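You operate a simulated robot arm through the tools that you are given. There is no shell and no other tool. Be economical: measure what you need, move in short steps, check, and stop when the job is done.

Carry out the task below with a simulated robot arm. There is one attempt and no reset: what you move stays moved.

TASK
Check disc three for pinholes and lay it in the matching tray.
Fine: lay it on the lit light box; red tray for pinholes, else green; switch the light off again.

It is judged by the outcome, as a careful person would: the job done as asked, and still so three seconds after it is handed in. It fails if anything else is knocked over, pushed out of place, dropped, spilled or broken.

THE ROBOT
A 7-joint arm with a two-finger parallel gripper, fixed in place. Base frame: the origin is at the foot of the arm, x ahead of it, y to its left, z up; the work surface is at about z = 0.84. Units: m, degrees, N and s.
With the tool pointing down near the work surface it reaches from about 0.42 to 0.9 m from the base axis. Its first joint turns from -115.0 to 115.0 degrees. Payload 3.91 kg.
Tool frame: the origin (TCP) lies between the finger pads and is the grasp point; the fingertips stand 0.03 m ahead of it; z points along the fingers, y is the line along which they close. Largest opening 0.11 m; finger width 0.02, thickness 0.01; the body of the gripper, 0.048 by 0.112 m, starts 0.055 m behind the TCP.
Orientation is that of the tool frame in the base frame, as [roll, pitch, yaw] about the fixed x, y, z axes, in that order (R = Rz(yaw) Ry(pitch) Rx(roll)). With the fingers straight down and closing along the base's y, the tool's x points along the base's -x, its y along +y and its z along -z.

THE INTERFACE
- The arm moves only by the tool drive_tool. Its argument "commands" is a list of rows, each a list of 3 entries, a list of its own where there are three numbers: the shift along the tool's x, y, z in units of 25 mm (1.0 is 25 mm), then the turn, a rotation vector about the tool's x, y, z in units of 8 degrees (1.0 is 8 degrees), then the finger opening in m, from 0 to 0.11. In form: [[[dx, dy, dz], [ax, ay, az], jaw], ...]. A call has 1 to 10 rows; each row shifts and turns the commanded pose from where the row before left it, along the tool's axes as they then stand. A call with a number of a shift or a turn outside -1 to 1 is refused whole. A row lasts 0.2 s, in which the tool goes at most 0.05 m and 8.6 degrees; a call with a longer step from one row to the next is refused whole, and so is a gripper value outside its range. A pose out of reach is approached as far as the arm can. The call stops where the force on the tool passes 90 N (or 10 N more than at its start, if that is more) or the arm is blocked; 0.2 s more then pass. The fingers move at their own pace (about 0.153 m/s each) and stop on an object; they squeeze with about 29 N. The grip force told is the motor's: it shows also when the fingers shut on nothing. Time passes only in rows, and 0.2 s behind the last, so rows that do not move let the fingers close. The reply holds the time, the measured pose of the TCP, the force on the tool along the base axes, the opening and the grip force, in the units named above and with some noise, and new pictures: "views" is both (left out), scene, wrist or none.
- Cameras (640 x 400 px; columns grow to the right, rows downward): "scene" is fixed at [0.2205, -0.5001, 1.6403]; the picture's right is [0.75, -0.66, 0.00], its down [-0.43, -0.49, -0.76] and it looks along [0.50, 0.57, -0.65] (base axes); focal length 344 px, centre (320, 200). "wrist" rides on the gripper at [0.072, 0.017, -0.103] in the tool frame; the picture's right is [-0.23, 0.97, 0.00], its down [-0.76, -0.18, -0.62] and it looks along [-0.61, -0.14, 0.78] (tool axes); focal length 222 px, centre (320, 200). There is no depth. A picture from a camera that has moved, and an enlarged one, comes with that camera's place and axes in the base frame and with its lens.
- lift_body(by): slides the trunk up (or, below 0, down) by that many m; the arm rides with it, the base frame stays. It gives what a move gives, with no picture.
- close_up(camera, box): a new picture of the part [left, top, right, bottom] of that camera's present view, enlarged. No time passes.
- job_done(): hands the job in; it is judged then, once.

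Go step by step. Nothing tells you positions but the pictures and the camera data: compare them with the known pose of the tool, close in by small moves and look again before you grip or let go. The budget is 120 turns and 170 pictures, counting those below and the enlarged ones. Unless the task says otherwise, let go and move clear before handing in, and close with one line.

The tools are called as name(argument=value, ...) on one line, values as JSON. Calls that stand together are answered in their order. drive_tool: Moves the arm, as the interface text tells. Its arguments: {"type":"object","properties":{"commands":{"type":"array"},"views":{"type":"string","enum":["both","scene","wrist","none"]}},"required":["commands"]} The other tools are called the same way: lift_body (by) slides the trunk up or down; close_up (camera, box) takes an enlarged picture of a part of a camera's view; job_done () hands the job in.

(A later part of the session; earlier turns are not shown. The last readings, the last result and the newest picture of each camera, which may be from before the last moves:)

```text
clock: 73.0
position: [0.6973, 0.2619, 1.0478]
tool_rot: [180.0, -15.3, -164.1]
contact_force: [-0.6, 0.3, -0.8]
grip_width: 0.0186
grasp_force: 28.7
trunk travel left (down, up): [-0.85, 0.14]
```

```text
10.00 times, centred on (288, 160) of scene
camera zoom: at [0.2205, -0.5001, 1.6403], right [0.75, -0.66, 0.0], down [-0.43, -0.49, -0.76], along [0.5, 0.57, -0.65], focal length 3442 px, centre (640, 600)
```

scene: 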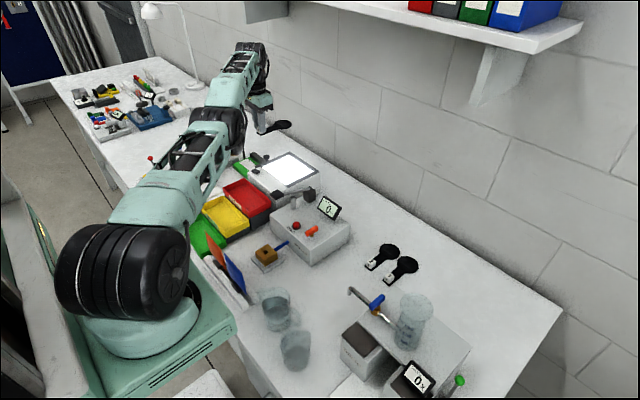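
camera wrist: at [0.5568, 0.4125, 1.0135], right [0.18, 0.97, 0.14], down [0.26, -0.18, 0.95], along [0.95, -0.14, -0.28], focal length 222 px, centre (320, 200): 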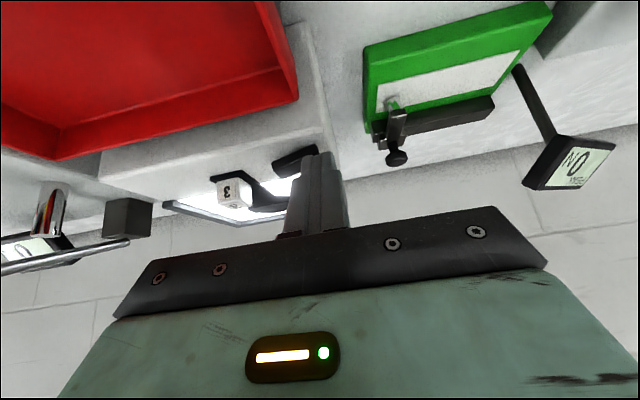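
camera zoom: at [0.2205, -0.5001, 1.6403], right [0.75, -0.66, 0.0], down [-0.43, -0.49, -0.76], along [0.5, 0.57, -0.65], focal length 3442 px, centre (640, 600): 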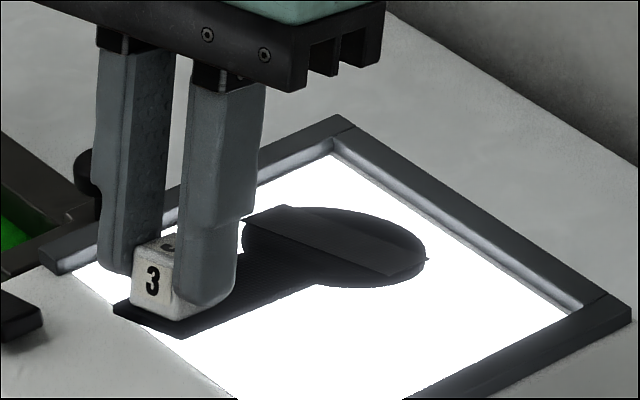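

Whole head is now against the lit panel. I zoom in, then tilt further.

close_up(camera="scene", box=[278, 158, 300, 171])

drive_tool(commands=[[[0, 0, 0], [0, 1, 0], 0.0], [[0, 0, 0], [0, 0, 0], 0.0]], views="none")

close_up(camera="scene", box=[278, 160, 300, 173])

```text
16.00 times, centred on (289, 164) of scene
camera zoom: at [0.2205, -0.5001, 1.6403], right [0.75, -0.66, 0.0], down [-0.43, -0.49, -0.76], along [0.5, 0.57, -0.65], focal length 5507 px, centre (816, 768)
```

zoom: 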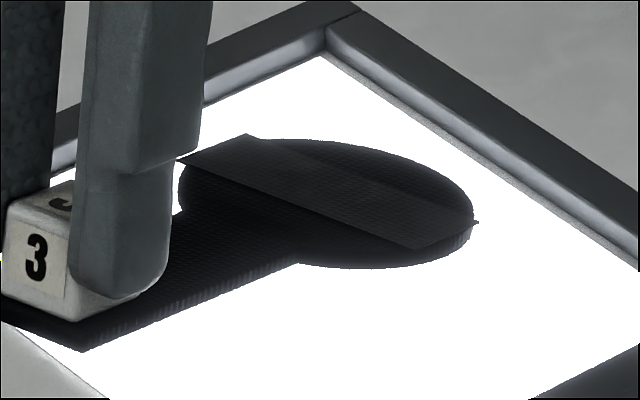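

```text
clock: 73.6
position: [0.6976, 0.2617, 1.048]
tool_rot: [-180.0, -23.3, -163.9]
contact_force: [-0.5, -0.8, 0.2]
grip_width: 0.0189
grasp_force: 29.0
trunk travel left (down, up): [-0.85, 0.14]
```

```text
16.00 times, centred on (289, 166) of scene
camera zoom: at [0.2205, -0.5001, 1.6403], right [0.75, -0.66, 0.0], down [-0.43, -0.49, -0.76], along [0.5, 0.57, -0.65], focal length 5507 px, centre (816, 736)
```

zoom: 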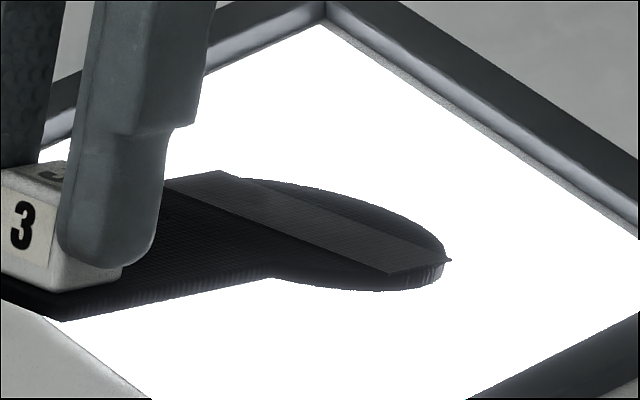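

Holes may be narrow bores through a ~4 mm thick disc, visible only close to straight-on. I'll level it, lay it down again on the lit panel, and look from directly above with the wrist camera.

drive_tool(commands=[[[0, 0, 0], [0, -1, 0], 0.0], [[0, 0, 0], [0, -1, 0], 0.0], [[0, 0, 0], [0, -0.91, 0], 0.0], [[0, 0.5, 0], [0, 0, 1], 0.0], [[-0.3, 0.9, 0], [0, 0, 1], 0.0], [[-0.3, 0.8, 0], [0, 0, 0], 0.0], [[0, 0, 0.8], [0, 0, 0], 0.0], [[0, 0, 0.8], [0, 0, 0], 0.0], [[0, 0, 0], [0, 0, 0], 0.0]], views="none")

close_up(camera="scene", box=[248, 135, 328, 185])

```text
clock: 75.6
position: [0.7066, 0.3182, 1.0075]
tool_rot: [-180.0, 0.1, -180.0]
contact_force: [-0.3, 1.0, -0.8]
grip_width: 0.0187
grasp_force: 28.9
trunk travel left (down, up): [-0.85, 0.14]
```

```text
8.00 times, centred on (288, 160) of scene
camera zoom: at [0.2205, -0.5001, 1.6403], right [0.75, -0.66, 0.0], down [-0.43, -0.49, -0.76], along [0.5, 0.57, -0.65], focal length 2753 px, centre (576, 520)
```

zoom: 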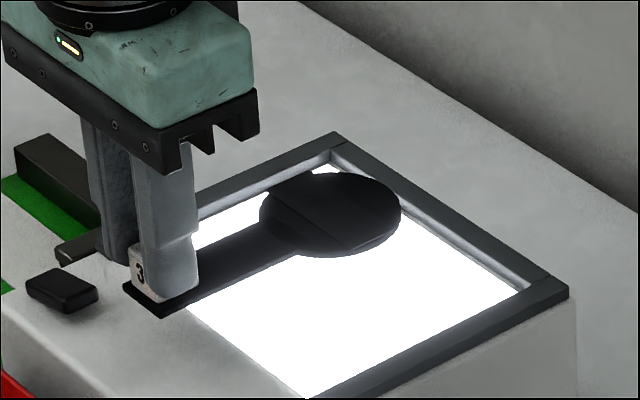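

drive_tool(commands=[[[-0.15, 0, 0.6], [0, 0, 0], 0.0], [[0, 0, 0.5], [0, 0, 0], 0.0], [[0, 0, 0.2], [0, 0, 0], 0.0], [[0, 0, 0.05], [0, 0, 0], 0.0]], views="none")

```text
clock: 76.6
position: [0.7115, 0.3186, 0.9762]
tool_rot: [179.8, 0.3, -179.9]
contact_force: [-1.9, -1.8, 15.9]
grip_width: 0.0187
grasp_force: 29.1
trunk travel left (down, up): [-0.85, 0.14]
```

The disc is down (16 N contact). I release, rise, and turn the wrist so the camera comes above the head.

drive_tool(commands=[[[0, 0, -0.05], [0, 0, 0], 0.0], [[0, 0, 0], [0, 0, 0], 0.045], [[0, 0, 0], [0, 0, 0], 0.045], [[0, 0, -0.5], [0, 0, 0], 0.045], [[0, 0, -1], [0, 0, 0], 0.045], [[0, 0, -1], [0, 0, 0], 0.045], [[0, 0, -1], [0, 0, 0], 0.045], [[0, 0, -1], [0, 0, 0], 0.045], [[0, 0, -0.5], [0, 0, 0], 0.0]], views="none")

drive_tool(commands=[[[-0.4, -0.6, 0], [0, 0, 1], 0.0], [[0, 0, 0], [0, 0, 1], 0.0], [[0, 0, 0], [0, 0, 1], 0.0], [[0, 0, 0], [0, 0, 1], 0.0], [[0, 0, 0], [0, 0, 1], 0.0], [[0, 0, 0], [0, 0, 1], 0.0], [[0, 0, 0], [0, 0, 1], 0.0], [[0, 0, 0], [0, 0, 1], 0.0], [[0, 0, 0], [0, 0, 1], 0.0], [[0, 0, 0], [0, 0, 1], 0.0]], views="none")

drive_tool(commands=[[[0, 0, 0], [0, 0, 1], 0.0], [[0, 0, 0], [0, 0, 1], 0.0], [[0, 0, 0], [0, 0, 1], 0.0], [[0, 0, 0], [0, 0, 0.75], 0.0], [[-0.9, 0.9, 0], [0, 0, 0], 0.0], [[-0.6, 0.6, 0], [0, 0, 0], 0.0], [[0, 0, 0], [0, 0, 0], 0.0]], views="wrist")

```text
clock: 78.6
position: [0.7109, 0.3157, 1.1027]
tool_rot: [180.0, 0.0, 180.0]
contact_force: [-0.4, 0.8, 0.2]
grip_width: 0.0
grasp_force: 28.6
trunk travel left (down, up): [-0.85, 0.14]
```

```text
clock: 80.8
position: [0.7215, 0.3007, 1.101]
tool_rot: [179.9, 0.0, 99.8]
contact_force: [0.2, 0.1, 0.0]
grip_width: 0.0002
grasp_force: 29.0
trunk travel left (down, up): [-0.85, 0.14]
```

```text
clock: 82.4
position: [0.7423, 0.2535, 1.1006]
tool_rot: [179.9, 0.0, 70.0]
contact_force: [0.8, -0.3, 0.5]
grip_width: 0.0
grasp_force: 29.3
trunk travel left (down, up): [-0.85, 0.14]
camera wrist: at [0.783, 0.3165, 1.2037], right [0.84, -0.55, 0.0], down [-0.43, -0.66, 0.62], along [-0.34, -0.52, -0.78], focal length 222 px, centre (320, 200)
```

wrist: 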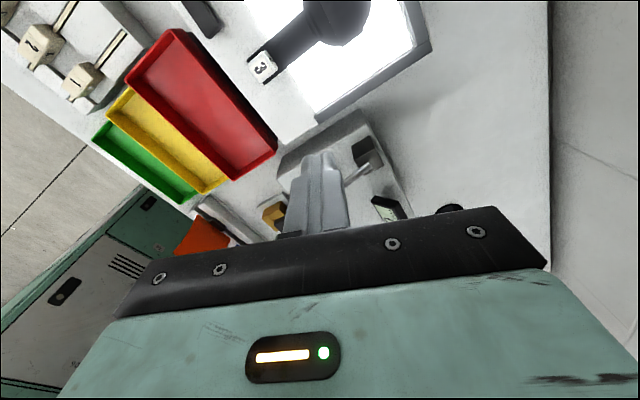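

The head is at the top edge of the view. I shift slightly so it's fully visible, and zoom.

drive_tool(commands=[[[0.8, 0, 0], [0, 0, 0], 0.0], [[0.6, 0, 0], [0, 0, 0], 0.0], [[0, 0, 0], [0, 0, 0], 0.0]], views="none")

close_up(camera="wrist", box=[280, 0, 400, 75])

```text
clock: 83.2
position: [0.7557, 0.2872, 1.1011]
tool_rot: [-180.0, 0.0, 70.0]
contact_force: [0.0, -0.3, -0.5]
grip_width: 0.0002
grasp_force: 29.1
trunk travel left (down, up): [-0.85, 0.14]
```

```text
5.33 times, centred on (340, 38) of wrist
camera zoom: at [0.7957, 0.3502, 1.2037], right [0.84, -0.55, 0.0], down [-0.43, -0.66, 0.62], along [-0.34, -0.52, -0.78], focal length 1185 px, centre (213, 1067)
```

zoom: 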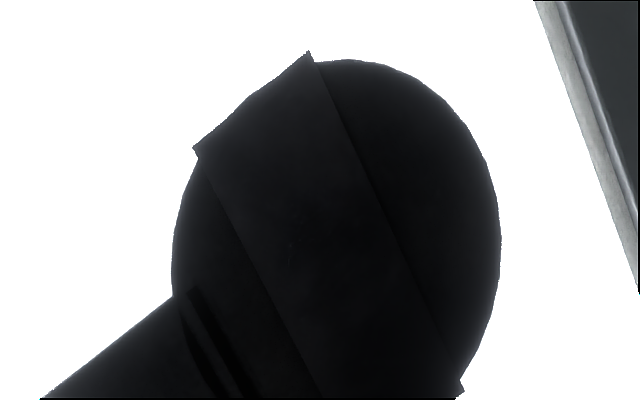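

From nearly straight above nothing bright shows, but there are faint marks near the middle of the strap. I zoom harder.

close_up(camera="wrist", box=[315, 15, 365, 46])

close_up(camera="scene", box=[280, 155, 316, 178])

```text
12.80 times, centred on (340, 30) of wrist
camera zoom: at [0.7957, 0.3502, 1.2037], right [0.84, -0.55, 0.0], down [-0.43, -0.66, 0.62], along [-0.34, -0.52, -0.78], focal length 2843 px, centre (64, 2370)
```

zoom: 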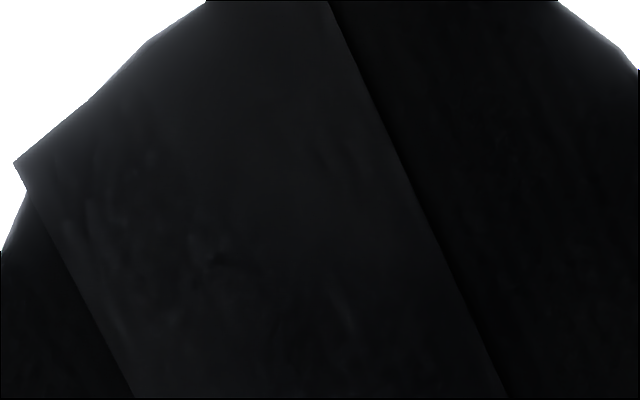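

```text
16.00 times, centred on (298, 166) of scene
camera zoom: at [0.2205, -0.5001, 1.6403], right [0.75, -0.66, 0.0], down [-0.43, -0.49, -0.76], along [0.5, 0.57, -0.65], focal length 5507 px, centre (672, 736)
```

zoom: 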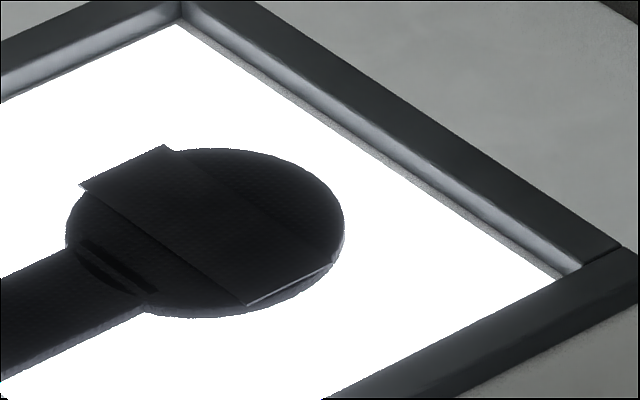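

Only surface texture there. To be sure what the strap hides, I'll pick the disc up again and view it edge-on along the strap, against the lit panel. First I turn the wrist back.

drive_tool(commands=[[[-0.8, -0.8, 0], [0, 0, -1], 0.0], [[0, 0, 0], [0, 0, -1], 0.0], [[0, 0, 0], [0, 0, -1], 0.0], [[0, 0, 0], [0, 0, -1], 0.0], [[0, 0, 0], [0, 0, -1], 0.0], [[0, 0, 0], [0, 0, -1], 0.0], [[0, 0, 0], [0, 0, -1], 0.0], [[0, 0, 0], [0, 0, -1], 0.0], [[0, 0, 0], [0, 0, -1], 0.0], [[0, 0, 0], [0, 0, -1], 0.0]], views="none")

drive_tool(commands=[[[0, 0, 0], [0, 0, -1], 0.0], [[0, 0, 0], [0, 0, -1], 0.0], [[0, 0, 0], [0, 0, -1], 0.045], [[0, 0, 0], [0, 0, -0.75], 0.045], [[0, 0, 0], [0, 0, 0], 0.045]], views="none")

```text
clock: 85.4
position: [0.7292, 0.2749, 1.1018]
tool_rot: [179.9, 0.0, 150.2]
contact_force: [-0.5, 0.1, 0.0]
grip_width: 0.0001
grasp_force: 29.3
trunk travel left (down, up): [-0.85, 0.14]
```

```text
clock: 86.6
position: [0.7291, 0.2751, 1.1004]
tool_rot: [-180.0, 0.1, -179.9]
contact_force: [0.9, -0.6, 0.3]
grip_width: 0.0452
grasp_force: 0.1
trunk travel left (down, up): [-0.85, 0.14]
```

drive_tool(commands=[[[0.35, 0.87, 0], [0, 0, 0], 0.045], [[0.35, 0.87, 0], [0, 0, 0], 0.045], [[0, 0, 1], [0, 0, 0], 0.045], [[0, 0, 1], [0, 0, 0], 0.045], [[0, 0, 0.9], [0, 0, 0], 0.045], [[0, 0, 0], [0, 0, 0], 0.045]], views="wrist")

close_up(camera="wrist", box=[240, 110, 400, 210])

```text
clock: 88.0
position: [0.7104, 0.319, 1.0303]
tool_rot: [180.0, 0.2, -180.0]
contact_force: [-0.7, 0.4, 0.1]
grip_width: 0.0451
grasp_force: 0.0
trunk travel left (down, up): [-0.85, 0.14]
camera wrist: at [0.6383, 0.3359, 1.1322], right [0.23, 0.97, 0.0], down [0.76, -0.18, 0.62], along [0.61, -0.14, -0.78], focal length 222 px, centre (320, 200)
```

wrist: 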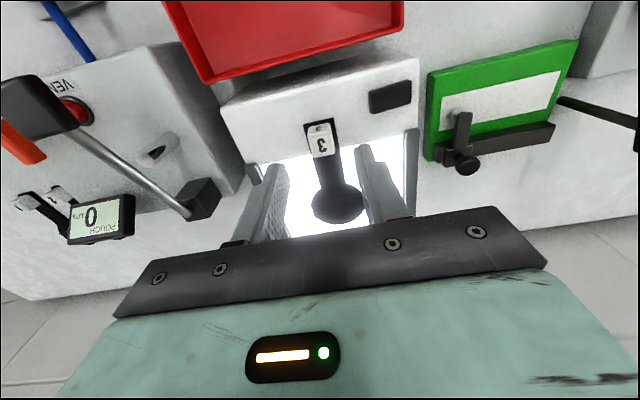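

```text
4.00 times, centred on (320, 160) of wrist
camera zoom: at [0.6383, 0.3359, 1.1322], right [0.23, 0.97, 0.0], down [0.76, -0.18, 0.62], along [0.61, -0.14, -0.78], focal length 888 px, centre (320, 360)
```

zoom: 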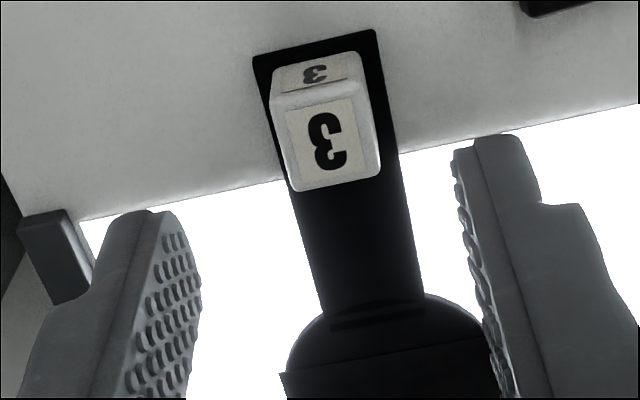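

Aligned. I lower, grip, and lift straight up.

drive_tool(commands=[[[0, 0, 1], [0, 0, 0], 0.045], [[0, 0, 1], [0, 0, 0], 0.045], [[0, 0, 0.15], [0, 0, 0], 0.045], [[0, 0, 0], [0, 0, 0], 0.0], [[0, 0, 0], [0, 0, 0], 0.0], [[0, 0, 0], [0, 0, 0], 0.0], [[0, 0, -0.6], [0, 0, 0], 0.0], [[0, 0, -1], [0, 0, 0], 0.0], [[0, 0, -1], [0, 0, 0], 0.0], [[0, 0, -1], [0, 0, 0], 0.0]], views="none")

drive_tool(commands=[[[0.9, -0.8, -1], [0, 0, 0], 0.0], [[0.9, -0.8, -1], [0, 0, 0], 0.0], [[0.9, -0.8, -1], [0, 0, 0], 0.0], [[0.9, -0.8, 0], [0, 0, 1], 0.0], [[0.9, -0.7, 0], [0, 0, 1], 0.0], [[0, 0, 0], [0, 0, 1], 0.0], [[0, 0, 0], [0, 0, 1], 0.0], [[0, 0, 0], [0, 0, 0.4], 0.0], [[0, 0, 0], [0, 0, 0], 0.0]], views="scene")

```text
clock: 90.2
position: [0.711, 0.3194, 1.0642]
tool_rot: [-180.0, 0.1, -180.0]
contact_force: [-0.3, -1.0, -1.1]
grip_width: 0.0189
grasp_force: 28.4
trunk travel left (down, up): [-0.85, 0.14]
```

```text
clock: 92.2
position: [0.5957, 0.2235, 1.1394]
tool_rot: [180.0, 0.0, 144.6]
contact_force: [0.7, -0.5, 0.8]
grip_width: 0.0189
grasp_force: 29.1
trunk travel left (down, up): [-0.85, 0.14]
```

scene: 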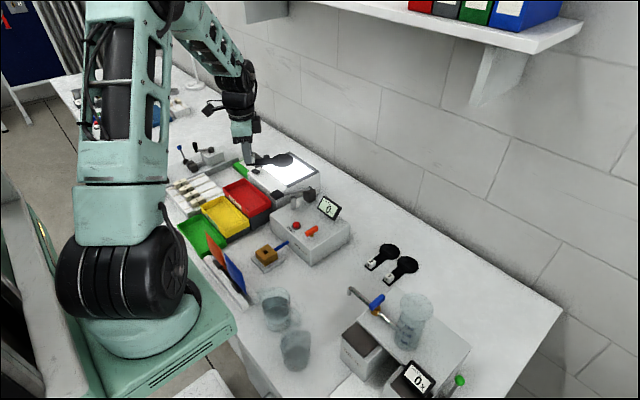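

The disc is held in front of the lit panel from the camera's view. I roll it about its handle axis toward edge-on, looking along the way.

drive_tool(commands=[[[0, 0, 0], [1, 0, 0], 0.0], [[0, 0, 0], [1, 0, 0], 0.0], [[0, 0, 0], [1, 0, 0], 0.0], [[0, 0, 0], [0, 0, 0], 0.0]], views="none")

close_up(camera="scene", box=[270, 148, 302, 168])

drive_tool(commands=[[[0, 0, 0], [1, 0, 0], 0.0], [[0, 0, 0], [0.7, 0, 0], 0.0], [[0, 0, 0], [0, 0, 0], 0.0]], views="none")

close_up(camera="scene", box=[270, 148, 302, 168])

```text
clock: 93.2
position: [0.5962, 0.2239, 1.1418]
tool_rot: [-156.0, 0.1, 144.8]
contact_force: [-0.1, 0.9, 0.2]
grip_width: 0.0187
grasp_force: 29.6
trunk travel left (down, up): [-0.85, 0.14]
```

```text
16.00 times, centred on (286, 158) of scene
camera zoom: at [0.2205, -0.5001, 1.6403], right [0.75, -0.66, 0.0], down [-0.43, -0.49, -0.76], along [0.5, 0.57, -0.65], focal length 5507 px, centre (864, 872)
```

zoom: 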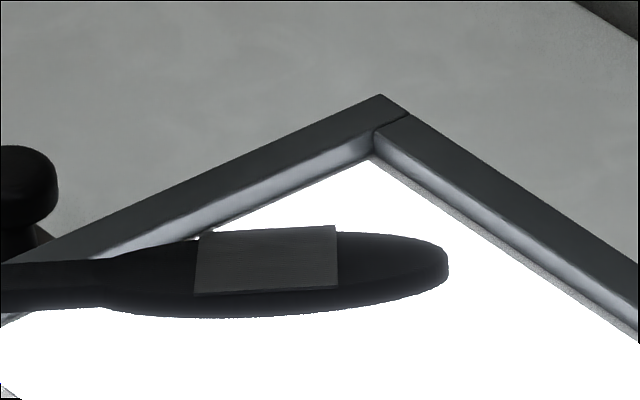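

```text
clock: 94.0
position: [0.5972, 0.2234, 1.1393]
tool_rot: [-142.4, 0.0, 144.8]
contact_force: [1.0, -0.7, -0.7]
grip_width: 0.0188
grasp_force: 29.2
trunk travel left (down, up): [-0.85, 0.14]
```

```text
16.00 times, centred on (286, 158) of scene
camera zoom: at [0.2205, -0.5001, 1.6403], right [0.75, -0.66, 0.0], down [-0.43, -0.49, -0.76], along [0.5, 0.57, -0.65], focal length 5507 px, centre (864, 872)
```

zoom: 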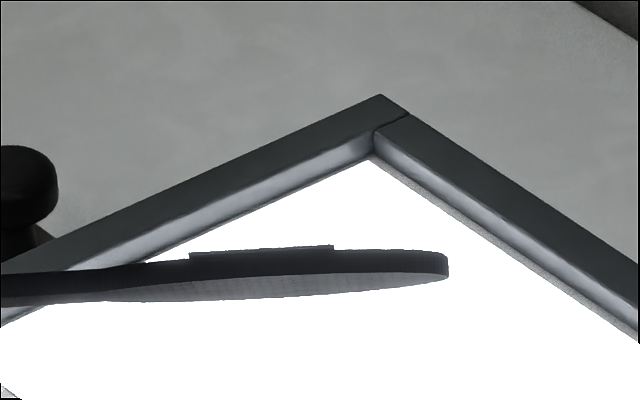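

Edge-on, the strap is a solid flat strip with no gap, so nothing hides under an opening. What's left is a full, straight-on look at the whole face: I roll the disc to face the camera.

drive_tool(commands=[[[0, 0, 0], [-1, 0, 0], 0.0], [[0, 0, 0], [-1, 0, 0], 0.0], [[0, 0, 0], [-1, 0, 0], 0.0], [[0, 0, 0], [-1, 0, 0], 0.0], [[0, 0, 0], [-1, 0, 0], 0.0], [[0, 0, 0], [-1, 0, 0], 0.0], [[0, 0, 0], [-1, 0, 0], 0.0], [[0, 0, 0], [-1, 0, 0], 0.0], [[0, 0, 0], [0, 0, 0], 0.0]], views="scene")

close_up(camera="scene", box=[262, 143, 310, 173])

```text
clock: 96.0
position: [0.597, 0.2245, 1.1384]
tool_rot: [153.5, 0.1, 144.9]
contact_force: [0.5, 0.6, -0.4]
grip_width: 0.0188
grasp_force: 28.6
trunk travel left (down, up): [-0.85, 0.14]
```

scene: 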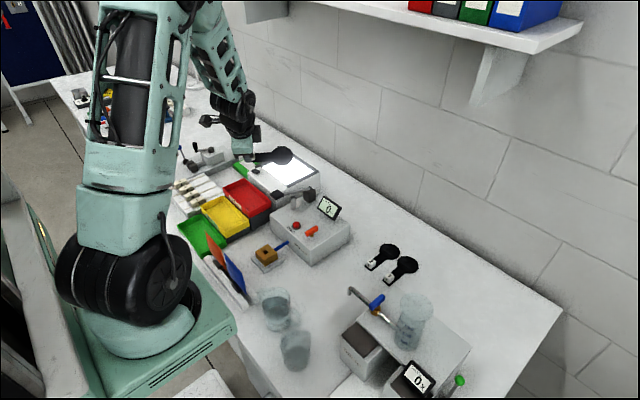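

```text
13.33 times, centred on (286, 158) of scene
camera zoom: at [0.2205, -0.5001, 1.6403], right [0.75, -0.66, 0.0], down [-0.43, -0.49, -0.76], along [0.5, 0.57, -0.65], focal length 4589 px, centre (773, 760)
```

zoom: 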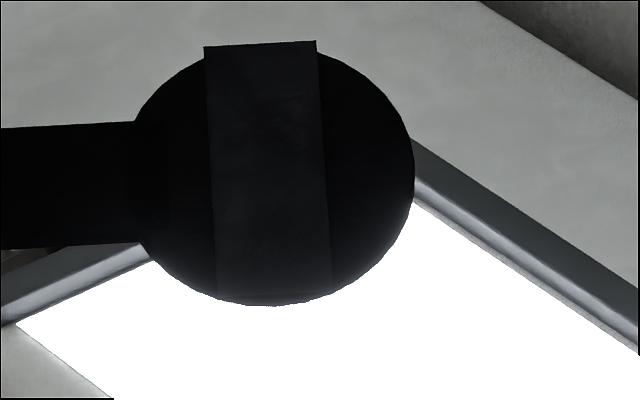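

Closer to face-on, but the head isn't fully backed by the panel. I shift it so it is, and finish the roll to about 49°.

drive_tool(commands=[[[-0.2, -0.8, -0.1], [0, 0, 0], 0.0], [[-0.2, -0.8, -0.1], [0, 0, 0], 0.0], [[-0.2, -0.8, -0.1], [0, 0, 0], 0.0], [[0, 0, 0], [-1, 0, 0], 0.0], [[0, 0, 0], [-1, 0, 0], 0.0], [[0, 0, 0], [-0.8, 0, 0], 0.0], [[0, 0, 0], [0, 0, 0], 0.0]], views="none")

close_up(camera="scene", box=[262, 150, 318, 185])

```text
clock: 97.6
position: [0.5764, 0.1671, 1.1197]
tool_rot: [131.1, 0.0, 144.9]
contact_force: [-0.1, -0.4, -1.3]
grip_width: 0.0186
grasp_force: 29.3
trunk travel left (down, up): [-0.85, 0.14]
```

```text
11.43 times, centred on (290, 168) of scene
camera zoom: at [0.2205, -0.5001, 1.6403], right [0.75, -0.66, 0.0], down [-0.43, -0.49, -0.76], along [0.5, 0.57, -0.65], focal length 3933 px, centre (663, 571)
```

zoom: 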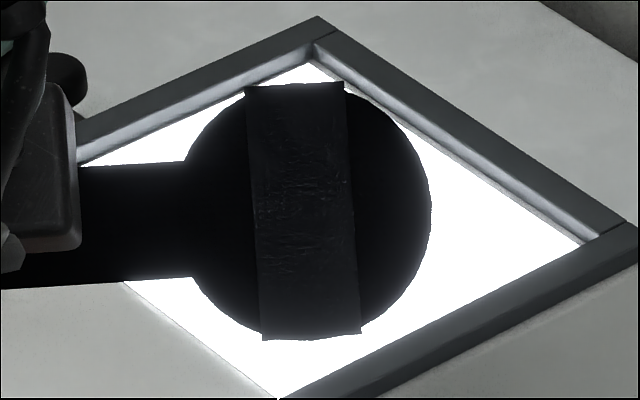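

Face-on, and the strip turns out to be a wrinkled dark tape band. I zoom in fully for any bright specks.

close_up(camera="scene", box=[276, 156, 294, 167])

close_up(camera="scene", box=[276, 166, 302, 182])

```text
16.00 times, centred on (285, 162) of scene
camera zoom: at [0.2205, -0.5001, 1.6403], right [0.75, -0.66, 0.0], down [-0.43, -0.49, -0.76], along [0.5, 0.57, -0.65], focal length 5507 px, centre (880, 816)
```

zoom: 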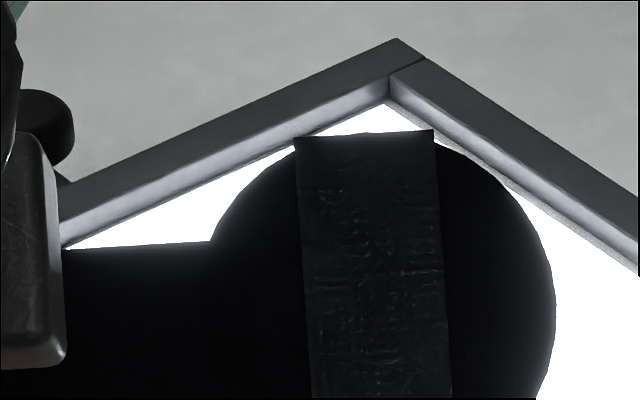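

```text
16.00 times, centred on (289, 174) of scene
camera zoom: at [0.2205, -0.5001, 1.6403], right [0.75, -0.66, 0.0], down [-0.43, -0.49, -0.76], along [0.5, 0.57, -0.65], focal length 5507 px, centre (816, 616)
```

zoom: 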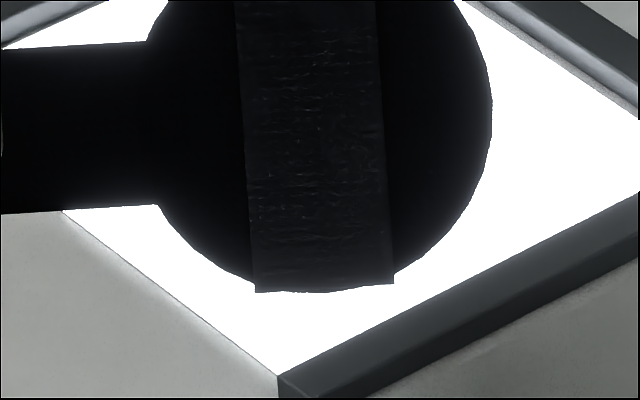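

No bright specks through the disc face-on. I check with slight extra tilts, in case a bore is slanted.

drive_tool(commands=[[[0, 0, 0], [0, 1, 0], 0.0], [[0, 0, 0], [0, 1, 0], 0.0], [[0, 0, 0], [0, 0, 0], 0.0]], views="none")

close_up(camera="scene", box=[266, 155, 314, 185])

drive_tool(commands=[[[0, 0, 0], [0, -1, 0], 0.0], [[0, 0, 0], [0, -1, 0], 0.0], [[0, 0, 0], [0, -1, 0], 0.0], [[0, 0, 0], [0, -1, 0], 0.0], [[0, 0, 0], [0, 0, 0], 0.0]], views="none")

close_up(camera="scene", box=[266, 150, 314, 180])

```text
clock: 98.4
position: [0.5755, 0.1683, 1.121]
tool_rot: [130.1, -10.4, 157.1]
contact_force: [0.2, 0.3, -0.5]
grip_width: 0.0189
grasp_force: 29.5
trunk travel left (down, up): [-0.85, 0.14]
```

```text
13.33 times, centred on (290, 170) of scene
camera zoom: at [0.2205, -0.5001, 1.6403], right [0.75, -0.66, 0.0], down [-0.43, -0.49, -0.76], along [0.5, 0.57, -0.65], focal length 4589 px, centre (720, 600)
```

zoom: 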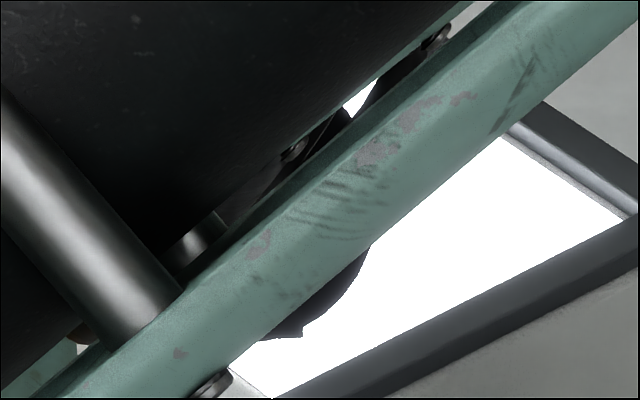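

```text
clock: 99.6
position: [0.576, 0.1687, 1.1197]
tool_rot: [130.0, 10.6, 132.6]
contact_force: [0.2, -0.5, 0.7]
grip_width: 0.0186
grasp_force: 28.9
trunk travel left (down, up): [-0.85, 0.14]
```

```text
13.33 times, centred on (290, 165) of scene
camera zoom: at [0.2205, -0.5001, 1.6403], right [0.75, -0.66, 0.0], down [-0.43, -0.49, -0.76], along [0.5, 0.57, -0.65], focal length 4589 px, centre (720, 667)
```

zoom: 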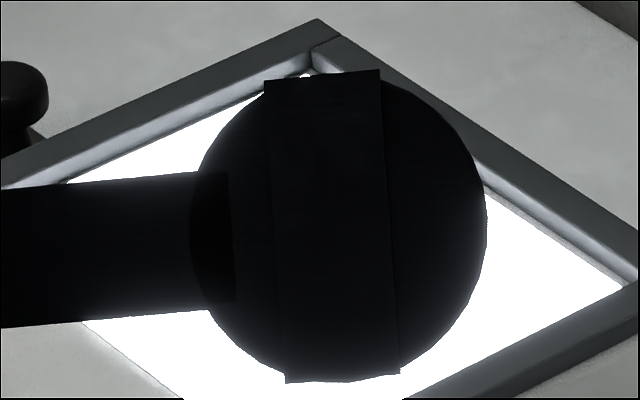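

Nothing shines through from any of the angles; I judge disc 3 free of pinholes, so it goes to the green tray (near (0.43, 0.275), long side along y). I level the disc and turn it so the handle points to +y.

drive_tool(commands=[[[0, 0, 0], [0, 1, 0], 0.0], [[0, 0, 0], [0, 1, 0], 0.0], [[0, 0, 0], [1, 0, 0], 0.0], [[0, 0, 0], [1, 0, 0], 0.0], [[0, 0, 0], [1, 0, 0], 0.0], [[0, 0, 0], [1, 0, 0], 0.0], [[0, 0, 0], [1, 0, 0], 0.0], [[0, 0, 0], [1, 0, 0], 0.0], [[0, 0, 0], [0.1, 0, 0], 0.0], [[0, 0, 0], [0, 0, 0], 0.0]], views="none")

close_up(camera="scene", box=[250, 140, 330, 190])

```text
clock: 101.8
position: [0.576, 0.1695, 1.1199]
tool_rot: [-179.9, 0.1, 144.7]
contact_force: [-0.2, -0.5, 0.0]
grip_width: 0.0188
grasp_force: 28.9
trunk travel left (down, up): [-0.85, 0.14]
```

```text
8.00 times, centred on (290, 165) of scene
camera zoom: at [0.2205, -0.5001, 1.6403], right [0.75, -0.66, 0.0], down [-0.43, -0.49, -0.76], along [0.5, 0.57, -0.65], focal length 2753 px, centre (560, 480)
```

zoom: 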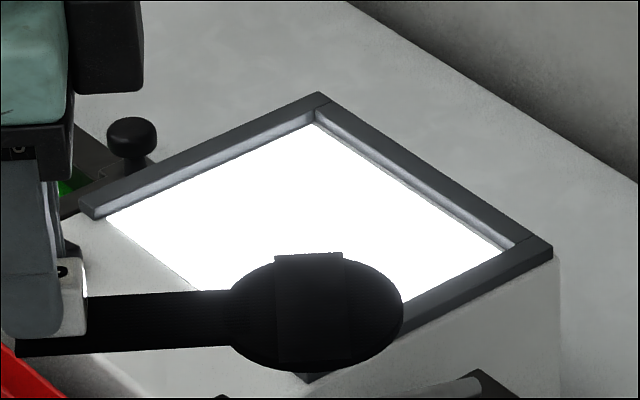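

Level again. I turn to handle +y and carry it over toward the green tray, staying high.

drive_tool(commands=[[[0, 0, 0], [0, 0, 1], 0.0], [[0, 0, 0], [0, 0, 1], 0.0], [[0, 0, 0], [0, 0, 1], 0.0], [[0, 0, 0], [0, 0, 1], 0.0], [[0, 0, 0], [0, 0, 1], 0.0], [[0, 0, 0], [0, 0, 1], 0.0], [[0, 0, 0], [0, 0, 0.85], 0.0], [[0, 0, 0], [0, 0, 0], 0.0]], views="none")

drive_tool(commands=[[[0.8, -0.7, 0], [0, 0, 0], 0.0], [[0.8, -0.7, 0], [0, 0, 0], 0.0], [[0.8, -0.7, 0], [0, 0, 0], 0.0], [[0.8, -0.7, 0], [0, 0, 0], 0.0], [[0.8, -0.7, 0], [0, 0, 0], 0.0], [[0.8, -0.7, 0], [0, 0, 0], 0.0], [[0.8, -0.7, 0], [0, 0, 0], 0.0], [[0.8, -0.7, 0], [0, 0, 0], 0.0], [[0, 0, 0], [0, 0, 0], 0.0]])

close_up(camera="scene", box=[150, 150, 278, 270])

```text
clock: 103.6
position: [0.5769, 0.1685, 1.1191]
tool_rot: [179.9, 0.0, 89.9]
contact_force: [-0.6, 0.0, -0.8]
grip_width: 0.0188
grasp_force: 29.2
trunk travel left (down, up): [-0.85, 0.14]
```

```text
clock: 105.6
position: [0.4495, 0.3251, 1.124]
tool_rot: [179.8, -0.7, 88.4]
contact_force: [-0.3, 0.2, -0.6]
grip_width: 0.0187
grasp_force: 28.9
trunk travel left (down, up): [-0.85, 0.14]
camera wrist: at [0.4686, 0.3964, 1.2277], right [0.97, -0.25, 0.0], down [-0.2, -0.76, 0.61], along [-0.16, -0.59, -0.79], focal length 222 px, centre (320, 200)
```

scene: 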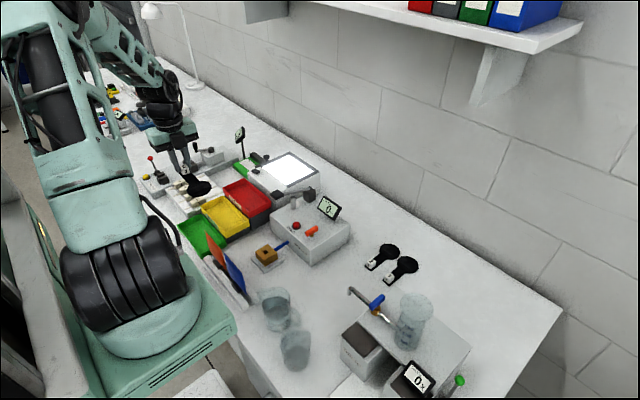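
wrist: 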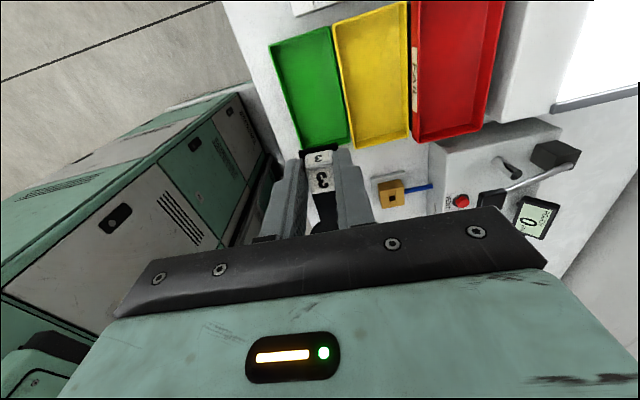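

```text
3.33 times, centred on (214, 210) of scene
camera zoom: at [0.2205, -0.5001, 1.6403], right [0.75, -0.66, 0.0], down [-0.43, -0.49, -0.76], along [0.5, 0.57, -0.65], focal length 1147 px, centre (673, 167)
```

zoom: 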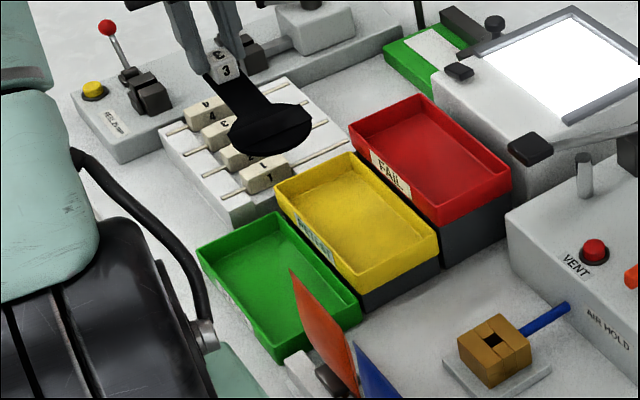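

The green tray spans about x 0.40–0.478, y 0.235–0.392 with its rim near z 0.865. I position the TCP near (0.438, 0.366) and lower partway.

drive_tool(commands=[[[0, 0, 0], [0, 0, 0], 0.0], [[0, 0, 0], [0, 0, 0], 0.0]], views="none")

```text
clock: 106.2
position: [0.4489, 0.3244, 1.124]
tool_rot: [179.8, -0.6, 88.5]
contact_force: [0.4, -0.2, -0.7]
grip_width: 0.0187
grasp_force: 28.7
trunk travel left (down, up): [-0.85, 0.14]
```

drive_tool(commands=[[[0.75, 0, 0.5], [0, 0, 0], 0.0], [[0.75, 0, 0.8], [0, 0, 0], 0.0], [[0, 0, 0.8], [0, 0, 0], 0.0], [[0, 0, 0.8], [0, 0, 0], 0.0], [[0, 0, 0], [0, 0, 0], 0.0]], views="none")

close_up(camera="scene", box=[150, 180, 246, 255])

close_up(camera="wrist", box=[220, 0, 420, 240])

```text
clock: 107.4
position: [0.4383, 0.367, 1.0479]
tool_rot: [179.9, -0.2, 90.0]
contact_force: [1.2, 0.5, -0.4]
grip_width: 0.0186
grasp_force: 29.0
trunk travel left (down, up): [-0.85, 0.14]
```

```text
5.33 times, centred on (198, 218) of scene
camera zoom: at [0.2205, -0.5001, 1.6403], right [0.75, -0.66, 0.0], down [-0.43, -0.49, -0.76], along [0.5, 0.57, -0.65], focal length 1836 px, centre (971, 107)
```

zoom: 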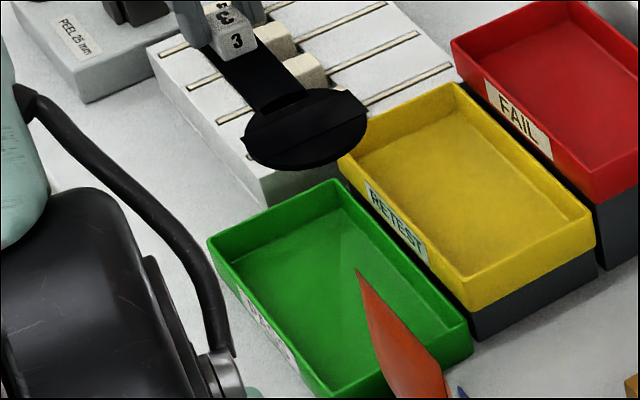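

```text
1.67 times, centred on (320, 120) of wrist
camera zoom: at [0.4556, 0.4404, 1.151], right [0.97, -0.23, 0.0], down [-0.18, -0.76, 0.62], along [-0.14, -0.6, -0.78], focal length 370 px, centre (320, 333)
```

zoom: 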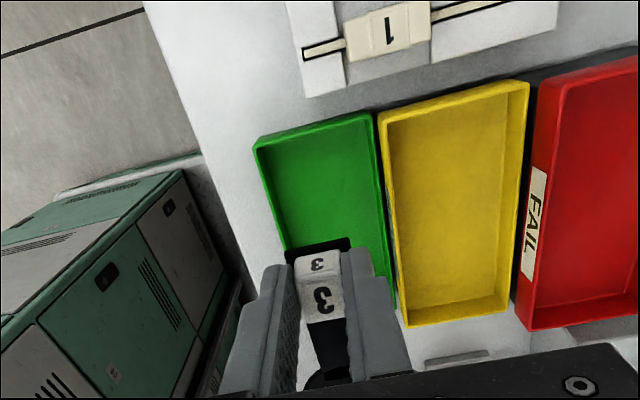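

The disc is over the tray. I lower to just above the rim with a small correction and compare again.

drive_tool(commands=[[[-0.15, -0.05, 0.8], [0, 0, 0], 0.0], [[0, 0, 0.8], [0, 0, 0], 0.0], [[0, 0, 0.8], [0, 0, 0], 0.0], [[0, 0, 0.8], [0, 0, 0], 0.0], [[0, 0, 0.7], [0, 0, 0], 0.0], [[0, 0, 0], [0, 0, 0], 0.0]], views="none")

close_up(camera="scene", box=[166, 195, 238, 255])

close_up(camera="wrist", box=[220, 0, 420, 240])

```text
clock: 108.8
position: [0.4355, 0.3637, 0.9469]
tool_rot: [180.0, 0.0, 90.2]
contact_force: [-0.3, 0.5, 0.3]
grip_width: 0.0188
grasp_force: 28.5
trunk travel left (down, up): [-0.85, 0.14]
```

```text
6.67 times, centred on (202, 225) of scene
camera zoom: at [0.2205, -0.5001, 1.6403], right [0.75, -0.66, 0.0], down [-0.43, -0.49, -0.76], along [0.5, 0.57, -0.65], focal length 2294 px, centre (1107, 33)
```

zoom: 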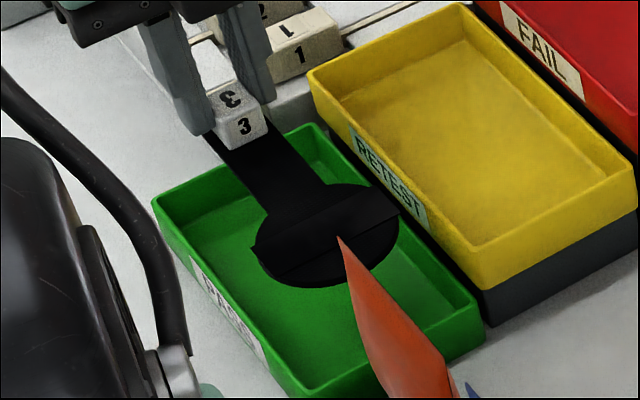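

```text
1.67 times, centred on (320, 120) of wrist
camera zoom: at [0.4533, 0.4373, 1.0511], right [0.97, -0.23, 0.0], down [-0.18, -0.76, 0.62], along [-0.14, -0.61, -0.78], focal length 370 px, centre (320, 333)
```

zoom: 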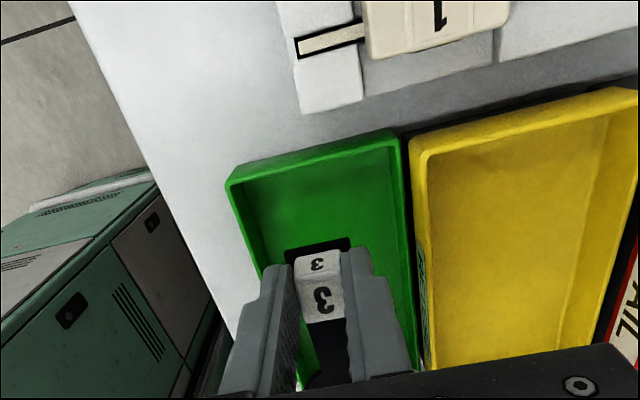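

Close. I lower another 2 cm so the disc is nearly level with the rim, where the comparison is direct.

drive_tool(commands=[[[0, 0, 0.5], [0, 0, 0], 0.0], [[0, 0, 0.3], [0, 0, 0], 0.0], [[0, 0, 0], [0, 0, 0], 0.0]], views="none")

close_up(camera="scene", box=[166, 195, 238, 255])

```text
clock: 109.6
position: [0.4366, 0.3634, 0.9287]
tool_rot: [179.9, 0.1, 90.0]
contact_force: [-0.6, 0.1, 0.1]
grip_width: 0.0188
grasp_force: 29.1
trunk travel left (down, up): [-0.85, 0.14]
```

```text
6.67 times, centred on (202, 225) of scene
camera zoom: at [0.2205, -0.5001, 1.6403], right [0.75, -0.66, 0.0], down [-0.43, -0.49, -0.76], along [0.5, 0.57, -0.65], focal length 2294 px, centre (1107, 33)
```

zoom: 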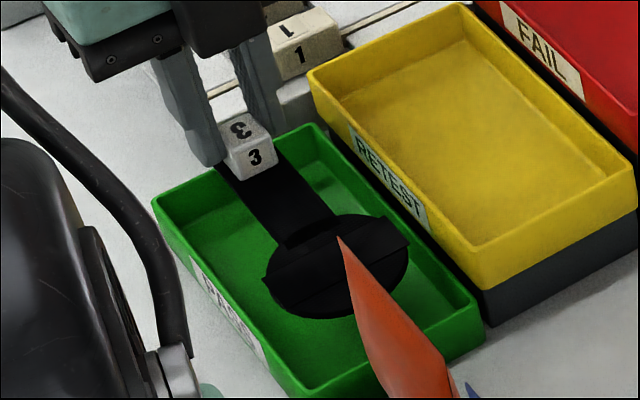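

Relative to the rim the disc should go about 3 mm toward +x and 4 mm toward +y. I correct and lower to rim height.

drive_tool(commands=[[[0.18, 0.14, 0], [0, 0, 0], 0.0], [[0, 0, 0.5], [0, 0, 0], 0.0], [[0, 0, 0], [0, 0, 0], 0.0]], views="none")

close_up(camera="scene", box=[172, 210, 236, 250])

close_up(camera="wrist", box=[220, 60, 420, 240])

```text
clock: 110.4
position: [0.4393, 0.368, 0.9183]
tool_rot: [179.9, 0.0, 90.0]
contact_force: [0.1, 0.0, -0.1]
grip_width: 0.0188
grasp_force: 29.0
trunk travel left (down, up): [-0.85, 0.14]
```

```text
10.00 times, centred on (204, 230) of scene
camera zoom: at [0.2205, -0.5001, 1.6403], right [0.75, -0.66, 0.0], down [-0.43, -0.49, -0.76], along [0.5, 0.57, -0.65], focal length 3442 px, centre (1480, -100)
```

zoom: 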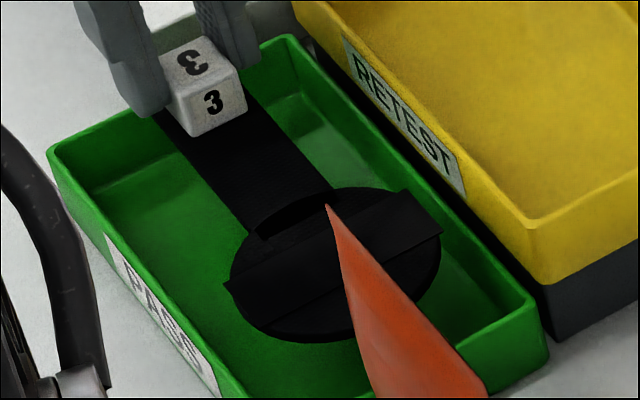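

```text
2.22 times, centred on (320, 150) of wrist
camera zoom: at [0.4561, 0.4411, 1.0199], right [0.97, -0.23, 0.0], down [-0.18, -0.76, 0.62], along [-0.14, -0.61, -0.78], focal length 494 px, centre (320, 311)
```

zoom: 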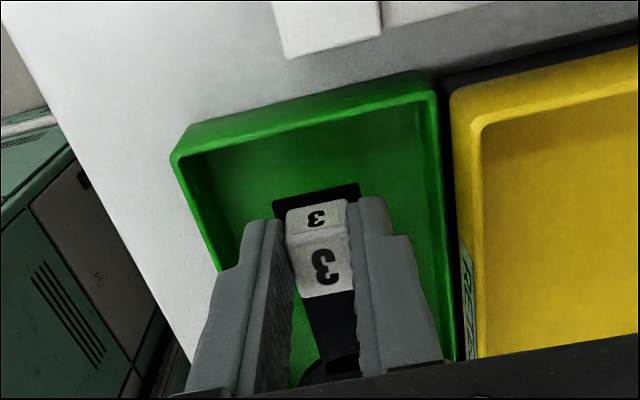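

Well centred now. I continue down in small steps, watching the force.

drive_tool(commands=[[[0, 0.05, 0.3], [0, 0, 0], 0.0], [[0, 0, 0.3], [0, 0, 0], 0.0], [[0, 0, 0], [0, 0, 0], 0.0]], views="none")

close_up(camera="scene", box=[172, 210, 236, 250])

```text
clock: 111.2
position: [0.4402, 0.3666, 0.9013]
tool_rot: [179.9, 0.0, 90.0]
contact_force: [0.0, 0.1, -0.6]
grip_width: 0.0188
grasp_force: 29.1
trunk travel left (down, up): [-0.85, 0.14]
```

```text
10.00 times, centred on (204, 230) of scene
camera zoom: at [0.2205, -0.5001, 1.6403], right [0.75, -0.66, 0.0], down [-0.43, -0.49, -0.76], along [0.5, 0.57, -0.65], focal length 3442 px, centre (1480, -100)
```

zoom: 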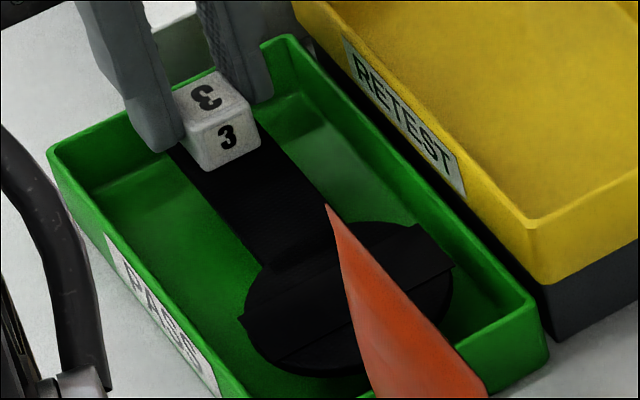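

At rim height the strip is centred to within 2 mm. I lower the last bit.

drive_tool(commands=[[[0, -0.06, 0.2], [0, 0, 0], 0.0], [[0, 0, 0.15], [0, 0, 0], 0.0], [[0, 0, 0.1], [0, 0, 0], 0.0]], views="none")

```text
clock: 112.0
position: [0.4384, 0.3661, 0.8901]
tool_rot: [180.0, 0.1, 90.1]
contact_force: [0.0, -1.3, 0.6]
grip_width: 0.0187
grasp_force: 29.0
trunk travel left (down, up): [-0.85, 0.14]
```

drive_tool(commands=[[[0, 0, 0.1], [0, 0, 0], 0.0], [[0, 0, 0.08], [0, 0, 0], 0.0]], views="none")

close_up(camera="scene", box=[172, 210, 236, 250])

```text
clock: 112.6
position: [0.4376, 0.3671, 0.8867]
tool_rot: [179.9, 0.1, 90.0]
contact_force: [-0.4, -1.0, 4.2]
grip_width: 0.0189
grasp_force: 28.7
trunk travel left (down, up): [-0.85, 0.14]
```

```text
10.00 times, centred on (204, 230) of scene
camera zoom: at [0.2205, -0.5001, 1.6403], right [0.75, -0.66, 0.0], down [-0.43, -0.49, -0.76], along [0.5, 0.57, -0.65], focal length 3442 px, centre (1480, -100)
```

zoom: 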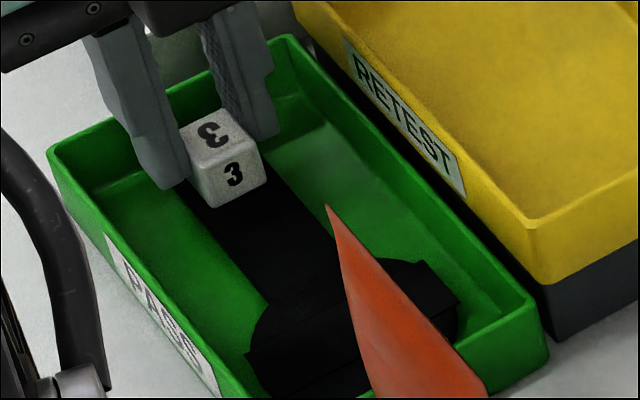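

The disc touches the tray floor (4 N). I open a little (staying inside the tray walls) and rise.

drive_tool(commands=[[[0, 0, 0], [0, 0, 0], 0.032], [[0, 0, 0], [0, 0, 0], 0.032], [[0, 0, -0.3], [0, 0, 0], 0.032], [[0, 0, -0.7], [0, 0, 0], 0.032], [[0, 0, -1], [0, 0, 0], 0.032], [[0, 0, -1], [0, 0, 0], 0.032], [[0, 0, -1], [0, 0, 0], 0.032], [[0, 0, -1], [0, 0, 0], 0.032], [[0, 0, -1], [0, 0, 0], 0.032], [[0, 0, 0], [0, 0, 0], 0.032]])

close_up(camera="scene", box=[172, 205, 236, 250])

close_up(camera="wrist", box=[220, 0, 420, 200])

```text
clock: 114.8
position: [0.452, 0.3517, 1.025]
tool_rot: [-180.0, 1.5, 88.4]
contact_force: [0.5, 0.6, -0.4]
grip_width: 0.0321
grasp_force: 0.0
trunk travel left (down, up): [-0.85, 0.14]
camera wrist: at [0.4708, 0.4279, 1.1246], right [0.97, -0.25, 0.01], down [-0.2, -0.74, 0.64], along [-0.16, -0.62, -0.77], focal length 222 px, centre (320, 200)
```

scene: 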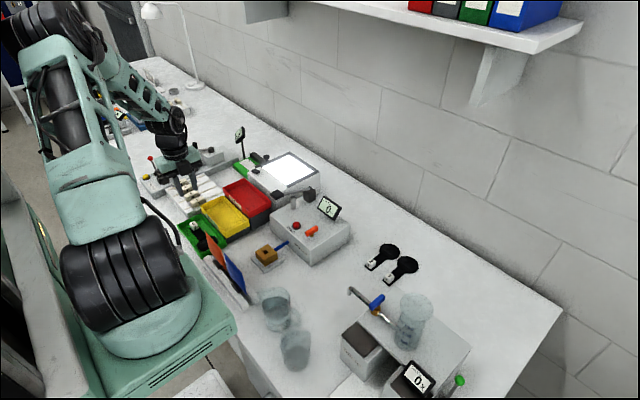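
wrist: 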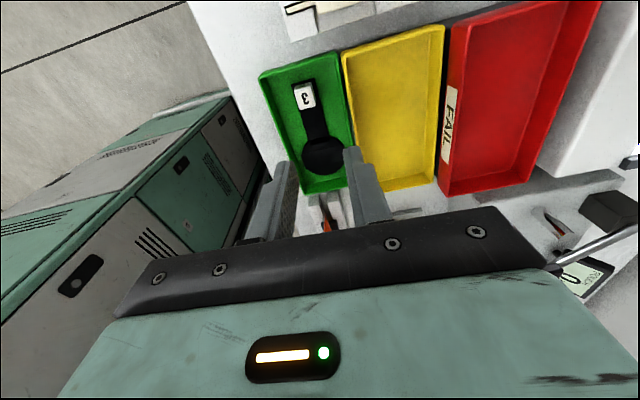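

```text
8.89 times, centred on (204, 228) of scene
camera zoom: at [0.2205, -0.5001, 1.6403], right [0.75, -0.66, 0.0], down [-0.43, -0.49, -0.76], along [0.5, 0.57, -0.65], focal length 3059 px, centre (1351, -44)
```

zoom: 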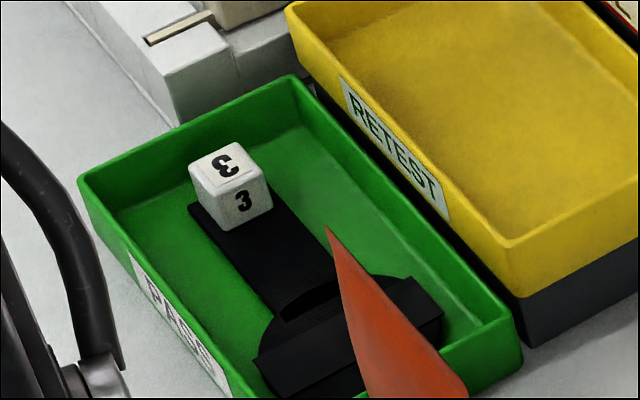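

```text
2.00 times, centred on (320, 100) of wrist
camera zoom: at [0.4708, 0.4279, 1.1246], right [0.97, -0.25, 0.01], down [-0.2, -0.74, 0.64], along [-0.16, -0.62, -0.77], focal length 444 px, centre (320, 400)
```

zoom: 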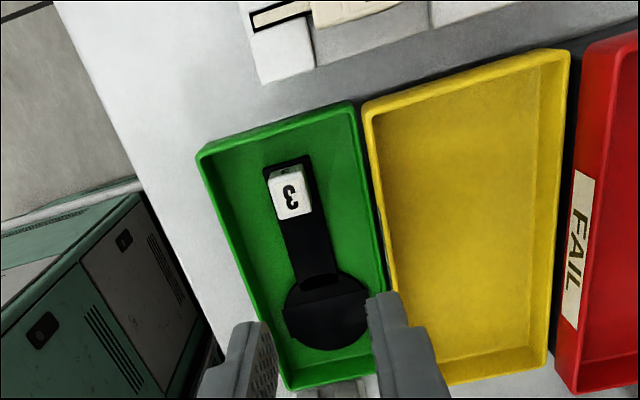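

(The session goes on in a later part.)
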